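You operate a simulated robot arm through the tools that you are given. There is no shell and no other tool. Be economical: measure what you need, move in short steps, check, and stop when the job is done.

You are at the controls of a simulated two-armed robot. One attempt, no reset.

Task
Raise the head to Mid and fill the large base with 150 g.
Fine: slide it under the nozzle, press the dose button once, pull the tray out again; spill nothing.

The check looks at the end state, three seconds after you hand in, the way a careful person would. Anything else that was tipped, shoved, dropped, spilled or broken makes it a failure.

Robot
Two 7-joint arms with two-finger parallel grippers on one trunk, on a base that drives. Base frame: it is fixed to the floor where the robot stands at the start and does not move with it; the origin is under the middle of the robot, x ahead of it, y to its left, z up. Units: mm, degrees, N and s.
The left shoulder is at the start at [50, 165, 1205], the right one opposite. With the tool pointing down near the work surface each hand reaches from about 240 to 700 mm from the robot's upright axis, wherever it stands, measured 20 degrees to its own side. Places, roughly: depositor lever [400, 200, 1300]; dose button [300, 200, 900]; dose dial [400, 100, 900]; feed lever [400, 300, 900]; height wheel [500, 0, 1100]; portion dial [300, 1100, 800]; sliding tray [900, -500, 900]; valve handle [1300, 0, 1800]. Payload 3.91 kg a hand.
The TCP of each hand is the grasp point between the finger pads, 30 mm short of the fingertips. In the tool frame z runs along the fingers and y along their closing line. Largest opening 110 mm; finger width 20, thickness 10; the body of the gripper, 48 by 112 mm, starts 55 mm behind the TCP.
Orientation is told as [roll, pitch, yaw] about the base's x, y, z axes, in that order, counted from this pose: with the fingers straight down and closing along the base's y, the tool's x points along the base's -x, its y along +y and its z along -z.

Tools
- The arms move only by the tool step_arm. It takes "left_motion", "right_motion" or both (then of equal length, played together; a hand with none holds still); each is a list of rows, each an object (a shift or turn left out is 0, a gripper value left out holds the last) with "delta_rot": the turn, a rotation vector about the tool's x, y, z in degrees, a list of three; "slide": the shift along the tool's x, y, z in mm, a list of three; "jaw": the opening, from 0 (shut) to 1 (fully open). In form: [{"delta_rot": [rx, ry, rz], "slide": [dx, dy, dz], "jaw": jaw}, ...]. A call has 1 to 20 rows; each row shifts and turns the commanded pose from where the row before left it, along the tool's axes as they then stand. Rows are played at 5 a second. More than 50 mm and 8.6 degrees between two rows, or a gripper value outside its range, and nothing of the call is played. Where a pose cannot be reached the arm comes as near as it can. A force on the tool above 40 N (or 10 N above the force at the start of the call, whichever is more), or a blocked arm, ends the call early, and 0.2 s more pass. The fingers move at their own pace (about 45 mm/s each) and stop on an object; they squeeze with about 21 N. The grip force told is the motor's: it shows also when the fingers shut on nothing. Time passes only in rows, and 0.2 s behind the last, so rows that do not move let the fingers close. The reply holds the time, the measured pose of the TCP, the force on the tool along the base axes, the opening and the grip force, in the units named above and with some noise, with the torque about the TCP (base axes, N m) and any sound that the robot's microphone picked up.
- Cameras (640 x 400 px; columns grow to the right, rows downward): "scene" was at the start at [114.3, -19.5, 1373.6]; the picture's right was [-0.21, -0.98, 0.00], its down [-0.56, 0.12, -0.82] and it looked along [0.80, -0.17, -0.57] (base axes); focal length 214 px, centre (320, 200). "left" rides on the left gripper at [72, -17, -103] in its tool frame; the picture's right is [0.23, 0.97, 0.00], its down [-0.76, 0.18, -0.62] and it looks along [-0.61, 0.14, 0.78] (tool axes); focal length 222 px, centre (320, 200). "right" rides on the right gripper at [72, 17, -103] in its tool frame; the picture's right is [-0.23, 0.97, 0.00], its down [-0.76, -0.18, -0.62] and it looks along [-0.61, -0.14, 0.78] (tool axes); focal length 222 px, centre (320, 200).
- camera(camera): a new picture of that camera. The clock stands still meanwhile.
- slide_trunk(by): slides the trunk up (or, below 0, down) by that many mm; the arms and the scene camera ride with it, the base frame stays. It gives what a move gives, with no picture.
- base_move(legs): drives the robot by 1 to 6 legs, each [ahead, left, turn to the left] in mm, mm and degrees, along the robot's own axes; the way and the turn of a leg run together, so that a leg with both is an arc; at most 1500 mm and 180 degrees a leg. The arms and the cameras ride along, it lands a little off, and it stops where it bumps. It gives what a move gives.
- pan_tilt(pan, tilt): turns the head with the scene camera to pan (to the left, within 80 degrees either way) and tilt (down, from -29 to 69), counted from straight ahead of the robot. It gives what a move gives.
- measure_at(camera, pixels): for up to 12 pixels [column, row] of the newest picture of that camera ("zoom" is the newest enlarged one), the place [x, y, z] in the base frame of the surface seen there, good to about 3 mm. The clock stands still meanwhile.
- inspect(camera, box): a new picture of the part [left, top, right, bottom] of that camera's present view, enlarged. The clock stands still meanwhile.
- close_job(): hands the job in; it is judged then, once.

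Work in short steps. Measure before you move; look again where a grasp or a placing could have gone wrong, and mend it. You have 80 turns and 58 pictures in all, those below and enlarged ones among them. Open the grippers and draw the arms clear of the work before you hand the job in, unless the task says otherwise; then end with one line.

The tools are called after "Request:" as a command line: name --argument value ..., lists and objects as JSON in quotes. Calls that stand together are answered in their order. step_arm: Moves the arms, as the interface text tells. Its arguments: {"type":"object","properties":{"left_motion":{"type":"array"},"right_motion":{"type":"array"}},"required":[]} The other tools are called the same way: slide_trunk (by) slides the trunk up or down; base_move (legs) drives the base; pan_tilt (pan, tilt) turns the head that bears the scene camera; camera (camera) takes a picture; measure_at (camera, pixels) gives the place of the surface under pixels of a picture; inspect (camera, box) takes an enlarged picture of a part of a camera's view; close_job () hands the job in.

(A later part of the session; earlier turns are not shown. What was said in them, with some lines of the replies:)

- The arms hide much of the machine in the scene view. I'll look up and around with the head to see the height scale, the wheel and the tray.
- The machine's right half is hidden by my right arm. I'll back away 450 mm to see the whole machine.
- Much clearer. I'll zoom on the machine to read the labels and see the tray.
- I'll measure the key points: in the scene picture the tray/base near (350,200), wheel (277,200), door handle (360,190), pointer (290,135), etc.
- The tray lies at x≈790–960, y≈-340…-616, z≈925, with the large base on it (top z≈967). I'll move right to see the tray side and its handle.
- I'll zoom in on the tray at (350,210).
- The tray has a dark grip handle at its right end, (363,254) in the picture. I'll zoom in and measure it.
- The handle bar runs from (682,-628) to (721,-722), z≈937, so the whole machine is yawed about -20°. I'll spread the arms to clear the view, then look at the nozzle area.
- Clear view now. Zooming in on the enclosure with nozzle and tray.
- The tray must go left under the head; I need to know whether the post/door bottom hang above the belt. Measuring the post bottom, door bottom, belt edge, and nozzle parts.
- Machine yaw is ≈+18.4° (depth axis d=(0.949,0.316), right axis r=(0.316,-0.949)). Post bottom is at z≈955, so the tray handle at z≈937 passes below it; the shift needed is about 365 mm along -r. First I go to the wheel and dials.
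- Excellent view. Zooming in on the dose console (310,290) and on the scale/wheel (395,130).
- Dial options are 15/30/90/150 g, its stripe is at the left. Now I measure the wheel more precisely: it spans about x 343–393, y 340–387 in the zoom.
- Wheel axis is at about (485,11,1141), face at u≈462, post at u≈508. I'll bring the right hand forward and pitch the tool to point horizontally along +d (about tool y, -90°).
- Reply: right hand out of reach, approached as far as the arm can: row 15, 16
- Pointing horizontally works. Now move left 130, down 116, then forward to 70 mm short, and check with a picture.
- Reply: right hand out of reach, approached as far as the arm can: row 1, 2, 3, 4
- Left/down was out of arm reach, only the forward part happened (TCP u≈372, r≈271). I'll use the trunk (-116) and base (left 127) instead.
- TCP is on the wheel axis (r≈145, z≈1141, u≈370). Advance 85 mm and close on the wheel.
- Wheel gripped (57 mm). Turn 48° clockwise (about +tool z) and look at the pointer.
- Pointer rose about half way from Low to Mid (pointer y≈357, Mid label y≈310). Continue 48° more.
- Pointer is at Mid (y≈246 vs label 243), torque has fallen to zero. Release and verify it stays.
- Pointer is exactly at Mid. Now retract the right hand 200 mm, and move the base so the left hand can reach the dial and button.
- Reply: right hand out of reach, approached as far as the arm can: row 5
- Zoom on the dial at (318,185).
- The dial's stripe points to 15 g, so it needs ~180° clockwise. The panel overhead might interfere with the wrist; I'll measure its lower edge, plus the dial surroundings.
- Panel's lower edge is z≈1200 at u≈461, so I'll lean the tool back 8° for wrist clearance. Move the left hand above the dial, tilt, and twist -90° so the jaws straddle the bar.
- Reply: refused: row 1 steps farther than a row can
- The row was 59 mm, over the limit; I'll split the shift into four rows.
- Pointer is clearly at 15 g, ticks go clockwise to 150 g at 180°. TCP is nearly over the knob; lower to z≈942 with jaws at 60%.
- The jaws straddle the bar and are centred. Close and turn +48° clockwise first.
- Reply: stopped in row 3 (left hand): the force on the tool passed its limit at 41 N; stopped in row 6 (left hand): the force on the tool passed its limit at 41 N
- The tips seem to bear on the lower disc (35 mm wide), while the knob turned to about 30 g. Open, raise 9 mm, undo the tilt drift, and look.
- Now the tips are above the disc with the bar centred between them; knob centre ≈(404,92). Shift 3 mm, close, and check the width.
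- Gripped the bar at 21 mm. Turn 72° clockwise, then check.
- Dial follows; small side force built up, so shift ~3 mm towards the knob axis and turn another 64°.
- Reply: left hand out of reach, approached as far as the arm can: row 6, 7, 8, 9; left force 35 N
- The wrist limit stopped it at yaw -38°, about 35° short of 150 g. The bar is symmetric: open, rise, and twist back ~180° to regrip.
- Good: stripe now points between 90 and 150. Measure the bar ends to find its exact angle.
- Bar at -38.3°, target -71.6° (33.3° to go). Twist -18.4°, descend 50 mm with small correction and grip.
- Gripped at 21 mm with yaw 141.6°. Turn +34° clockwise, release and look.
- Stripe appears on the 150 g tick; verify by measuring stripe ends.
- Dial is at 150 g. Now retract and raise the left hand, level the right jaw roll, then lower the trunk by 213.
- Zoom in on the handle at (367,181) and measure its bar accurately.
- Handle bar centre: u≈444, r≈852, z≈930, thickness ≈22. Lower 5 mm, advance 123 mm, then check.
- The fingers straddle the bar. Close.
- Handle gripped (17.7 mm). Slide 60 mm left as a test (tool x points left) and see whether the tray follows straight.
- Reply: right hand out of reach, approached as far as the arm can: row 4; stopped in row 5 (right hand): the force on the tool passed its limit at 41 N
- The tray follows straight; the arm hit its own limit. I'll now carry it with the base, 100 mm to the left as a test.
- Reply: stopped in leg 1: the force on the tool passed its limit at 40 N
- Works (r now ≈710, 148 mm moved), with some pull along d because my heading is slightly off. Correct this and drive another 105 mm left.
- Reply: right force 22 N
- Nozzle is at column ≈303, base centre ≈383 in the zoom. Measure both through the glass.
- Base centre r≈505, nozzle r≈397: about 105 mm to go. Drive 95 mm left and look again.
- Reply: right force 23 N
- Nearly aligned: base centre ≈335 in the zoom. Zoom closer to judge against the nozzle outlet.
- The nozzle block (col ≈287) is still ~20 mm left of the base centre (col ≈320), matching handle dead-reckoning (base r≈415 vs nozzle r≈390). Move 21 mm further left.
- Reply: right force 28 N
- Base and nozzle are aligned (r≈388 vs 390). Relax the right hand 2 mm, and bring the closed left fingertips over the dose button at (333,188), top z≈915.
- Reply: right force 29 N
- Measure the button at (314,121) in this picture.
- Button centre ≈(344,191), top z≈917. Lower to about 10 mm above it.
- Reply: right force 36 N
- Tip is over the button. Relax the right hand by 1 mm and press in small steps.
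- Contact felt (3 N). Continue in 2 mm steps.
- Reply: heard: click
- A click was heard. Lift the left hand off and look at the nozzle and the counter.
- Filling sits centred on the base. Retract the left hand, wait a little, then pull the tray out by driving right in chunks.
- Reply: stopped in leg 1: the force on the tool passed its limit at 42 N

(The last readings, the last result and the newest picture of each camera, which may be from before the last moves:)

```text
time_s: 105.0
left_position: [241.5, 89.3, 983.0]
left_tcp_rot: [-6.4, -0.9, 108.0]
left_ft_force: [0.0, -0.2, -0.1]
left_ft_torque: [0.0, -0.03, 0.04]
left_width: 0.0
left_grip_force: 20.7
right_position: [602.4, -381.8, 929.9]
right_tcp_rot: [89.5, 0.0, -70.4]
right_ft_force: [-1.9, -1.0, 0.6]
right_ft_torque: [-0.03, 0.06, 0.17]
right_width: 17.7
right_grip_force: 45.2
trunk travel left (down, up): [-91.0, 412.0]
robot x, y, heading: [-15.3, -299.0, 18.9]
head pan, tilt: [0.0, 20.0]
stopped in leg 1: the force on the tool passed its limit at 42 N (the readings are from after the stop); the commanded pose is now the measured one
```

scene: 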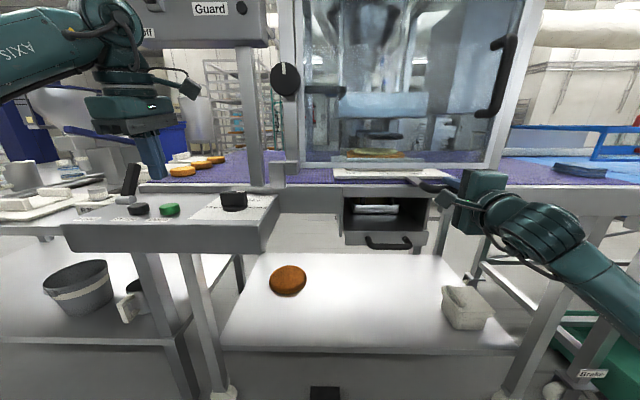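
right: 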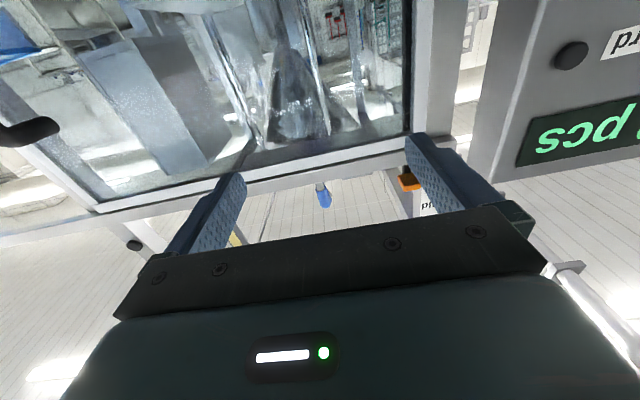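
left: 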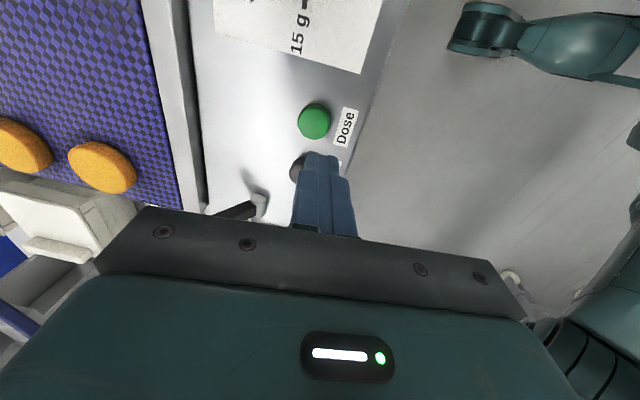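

Moved 62 mm, forces now reset near zero. Continue.

Request:
base_move --legs '[[1, -100, 0]]'

Request:
base_move --legs '[[1, -90, 0]]'

```text
time_s: 106.7
left_position: [273.8, -6.1, 984.1]
left_tcp_rot: [-6.7, -0.9, 107.9]
left_ft_force: [-1.1, -0.3, -0.2]
left_ft_torque: [0.0, -0.03, 0.03]
left_width: 0.0
left_grip_force: 21.1
right_position: [633.0, -478.8, 930.0]
right_tcp_rot: [89.6, 0.1, -70.1]
right_ft_force: [-7.2, -3.1, 1.5]
right_ft_torque: [0.08, -0.02, -0.13]
right_width: 17.4
right_grip_force: 44.8
trunk travel left (down, up): [-91.0, 412.0]
robot x, y, heading: [16.8, -394.5, 18.7]
head pan, tilt: [0.0, 20.0]
stopped in leg 1: the force on the tool passed its limit at 41 N (the readings are from after the stop); the commanded pose is now the measured one
```

```text
time_s: 108.1
left_position: [302.8, -82.0, 984.0]
left_tcp_rot: [-6.5, -0.8, 107.8]
left_ft_force: [0.3, 0.2, 0.0]
left_ft_torque: [-0.02, -0.01, 0.01]
left_width: 0.0
left_grip_force: 20.9
right_position: [657.3, -552.6, 929.3]
right_tcp_rot: [89.6, -0.1, -69.9]
right_ft_force: [-7.4, -2.3, 0.7]
right_ft_torque: [0.07, 0.08, -0.25]
right_width: 17.5
right_grip_force: 45.0
trunk travel left (down, up): [-91.0, 412.0]
robot x, y, heading: [38.6, -467.1, 18.7]
head pan, tilt: [0.0, 20.0]
stopped in leg 1: the force on the tool passed its limit at 42 N (the readings are from after the stop); the commanded pose is now the measured one
```

r ≈732, about 126 mm remain. Continue with a slight backward correction.

Request:
base_move --legs '[[-2, -70, 0]]'

Request:
base_move --legs '[[-1, -58, 0]]'

Request:
pan_tilt --pan -15 --tilt 20

Request:
camera --camera "scene"

```text
time_s: 109.3
left_position: [322.3, -148.9, 983.7]
left_tcp_rot: [-6.4, -0.8, 107.9]
left_ft_force: [1.3, -1.0, -0.2]
left_ft_torque: [0.02, 0.01, -0.01]
left_width: 0.1
left_grip_force: 21.1
right_position: [677.9, -619.6, 931.2]
right_tcp_rot: [89.6, -0.2, -70.1]
right_ft_force: [4.0, 0.6, 8.3]
right_ft_torque: [0.31, 0.15, -0.23]
right_width: 17.7
right_grip_force: 45.0
trunk travel left (down, up): [-91.0, 412.0]
robot x, y, heading: [61.5, -536.4, 19.1]
head pan, tilt: [0.0, 20.0]
```

```text
time_s: 110.5
left_position: [340.6, -201.7, 982.2]
left_tcp_rot: [-6.5, -0.8, 108.0]
left_ft_force: [-0.2, 0.0, 0.1]
left_ft_torque: [-0.01, 0.05, -0.03]
left_width: 0.0
left_grip_force: 20.5
right_position: [696.9, -672.8, 930.9]
right_tcp_rot: [89.5, -0.1, -70.0]
right_ft_force: [-3.8, 7.3, 0.8]
right_ft_torque: [0.23, 0.02, 1.41]
right_width: 17.5
right_grip_force: 44.7
trunk travel left (down, up): [-91.0, 412.0]
robot x, y, heading: [81.8, -593.3, 19.1]
head pan, tilt: [0.0, 20.0]
```

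```text
time_s: 111.3
left_position: [340.4, -201.7, 983.0]
left_tcp_rot: [-6.5, -0.8, 107.9]
left_ft_force: [0.7, 0.4, -0.8]
left_ft_torque: [0.01, 0.02, 0.04]
left_width: 0.0
left_grip_force: 21.1
right_position: [695.8, -672.5, 929.5]
right_tcp_rot: [89.6, -0.1, -70.0]
right_ft_force: [-1.1, 3.3, 1.6]
right_ft_torque: [0.07, 0.03, -0.47]
right_width: 17.6
right_grip_force: 45.6
trunk travel left (down, up): [-91.0, 412.0]
robot x, y, heading: [82.9, -594.2, 18.8]
head pan, tilt: [-15.0, 20.0]
```

```text
5 pictures are left
```

scene: 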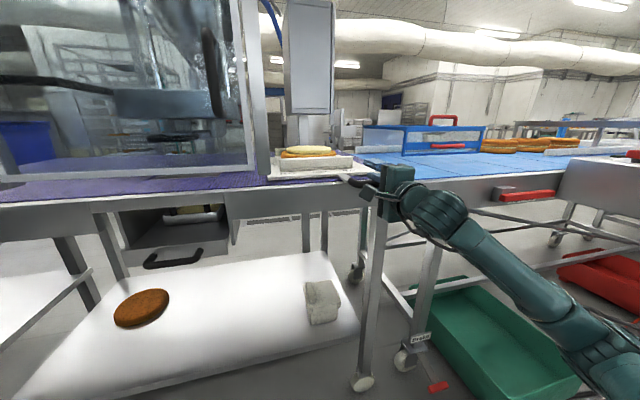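

The tray is back at its start (handle at (696,-673)). Open the jaw and withdraw straight back.

Request:
step_arm --right_motion '[{"jaw": 0.3}, {"jaw": 0.6}, {}, {}, {}]'

Request:
base_move --legs '[[-250, 0, 0]]'

Request:
slide_trunk --by 300

Request:
step_arm --left_motion '[{"jaw": 0.6}, {}, {}, {}, {}, {}]'

Request:
pan_tilt --pan 0 --tilt 22

Request:
camera --camera "scene"

```text
time_s: 112.5
left_position: [341.6, -202.6, 983.2]
left_tcp_rot: [-6.5, -0.9, 107.9]
left_ft_force: [-0.1, -0.5, 0.4]
left_ft_torque: [-0.02, -0.01, -0.01]
left_width: 0.2
left_grip_force: 21.3
right_position: [696.2, -673.1, 929.4]
right_tcp_rot: [89.6, -0.2, -70.0]
right_ft_force: [0.2, -0.4, -0.5]
right_ft_torque: [0.0, 0.0, -0.01]
right_width: 66.0
right_grip_force: 0.1
trunk travel left (down, up): [-91.0, 412.0]
robot x, y, heading: [79.9, -591.4, 18.5]
head pan, tilt: [-15.0, 20.0]
```

```text
time_s: 114.3
left_position: [108.9, -283.3, 983.3]
left_tcp_rot: [-6.6, -1.0, 107.6]
left_ft_force: [-0.4, 0.2, -0.9]
left_ft_torque: [-0.01, 0.0, 0.02]
left_width: 0.0
left_grip_force: 20.3
right_position: [461.4, -755.7, 929.6]
right_tcp_rot: [89.6, -0.1, -70.3]
right_ft_force: [0.2, -0.8, -0.3]
right_ft_torque: [0.0, -0.04, 0.02]
right_width: 66.2
right_grip_force: 0.1
trunk travel left (down, up): [-91.0, 412.0]
robot x, y, heading: [-150.0, -668.9, 18.1]
head pan, tilt: [-15.0, 20.0]
```

```text
time_s: 117.3
left_position: [108.6, -283.0, 1284.1]
left_tcp_rot: [-6.5, -0.8, 107.5]
left_ft_force: [0.3, -0.5, 0.5]
left_ft_torque: [0.0, 0.03, -0.02]
left_width: 0.1
left_grip_force: 21.1
right_position: [460.7, -756.0, 1230.9]
right_tcp_rot: [89.7, -0.1, -70.3]
right_ft_force: [0.0, -0.3, -0.7]
right_ft_torque: [0.02, 0.0, 0.02]
right_width: 65.9
right_grip_force: 0.1
trunk travel left (down, up): [-391.0, 112.0]
robot x, y, heading: [-153.6, -667.3, 18.1]
head pan, tilt: [-15.0, 20.0]
```

```text
time_s: 118.7
left_position: [108.1, -282.9, 1284.5]
left_tcp_rot: [-6.4, -0.9, 107.6]
left_ft_force: [-0.2, 0.2, -0.8]
left_ft_torque: [0.0, 0.02, -0.01]
left_width: 65.8
left_grip_force: 0.1
right_position: [462.0, -755.8, 1230.2]
right_tcp_rot: [89.6, -0.1, -70.3]
right_ft_force: [0.3, 0.1, 0.2]
right_ft_torque: [0.01, 0.05, 0.02]
right_width: 66.0
right_grip_force: 0.1
trunk travel left (down, up): [-391.0, 112.0]
robot x, y, heading: [-152.4, -672.6, 18.5]
head pan, tilt: [-15.0, 20.0]
```

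```text
time_s: 119.5
left_position: [109.1, -283.0, 1283.1]
left_tcp_rot: [-6.6, -0.9, 107.5]
left_ft_force: [0.5, -0.7, -0.4]
left_ft_torque: [0.0, 0.02, -0.06]
left_width: 66.0
left_grip_force: 0.0
right_position: [461.4, -755.7, 1229.4]
right_tcp_rot: [89.6, -0.2, -70.3]
right_ft_force: [-0.6, 0.1, 0.3]
right_ft_torque: [-0.03, -0.04, 0.01]
right_width: 66.0
right_grip_force: 0.1
trunk travel left (down, up): [-391.0, 112.0]
robot x, y, heading: [-155.4, -668.0, 18.7]
head pan, tilt: [0.0, 22.0]
```

```text
4 pictures are left
```

scene: 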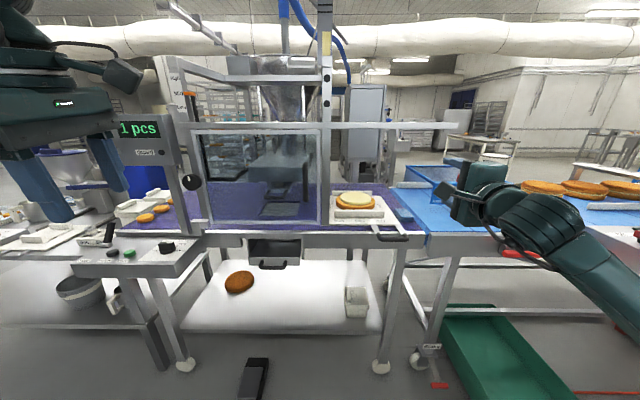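

Counter shows "1 pcs". Check the filled base and the height scale up close.

Request:
inspect --camera "scene" --box '[240, 150, 432, 270]'

Request:
inspect --camera "scene" --box '[100, 60, 228, 260]'

```text
3.33 times, centred on (336, 210) of scene
```

zoom: 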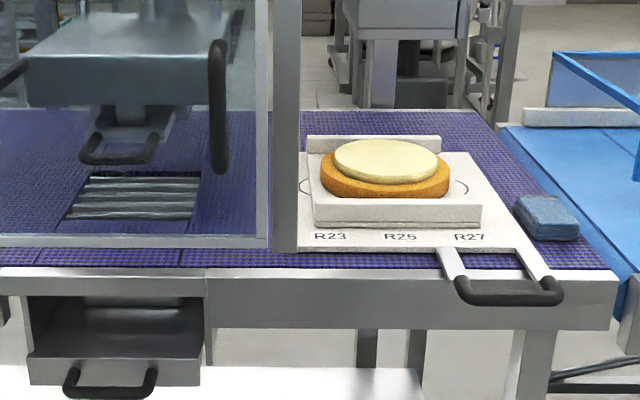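

```text
2.00 times, centred on (164, 160) of scene
```

zoom: 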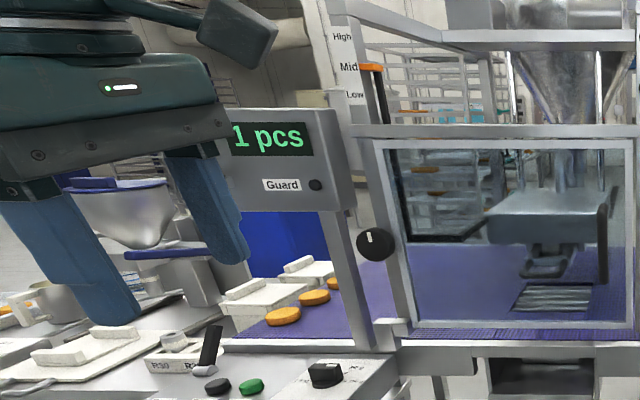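

The head is at Mid, the dial is at 150 g, one dose is on the base with no spill, and the tray is pulled out. Both arms are clear with the grippers open, so I'm handing in.

Request:
close_job

```text
The job is handed in.
```

The large base has one 150 g dose on it, with the head raised to Mid. The tray is pulled back out, I saw no spill in the last pictures, and the job is handed in.
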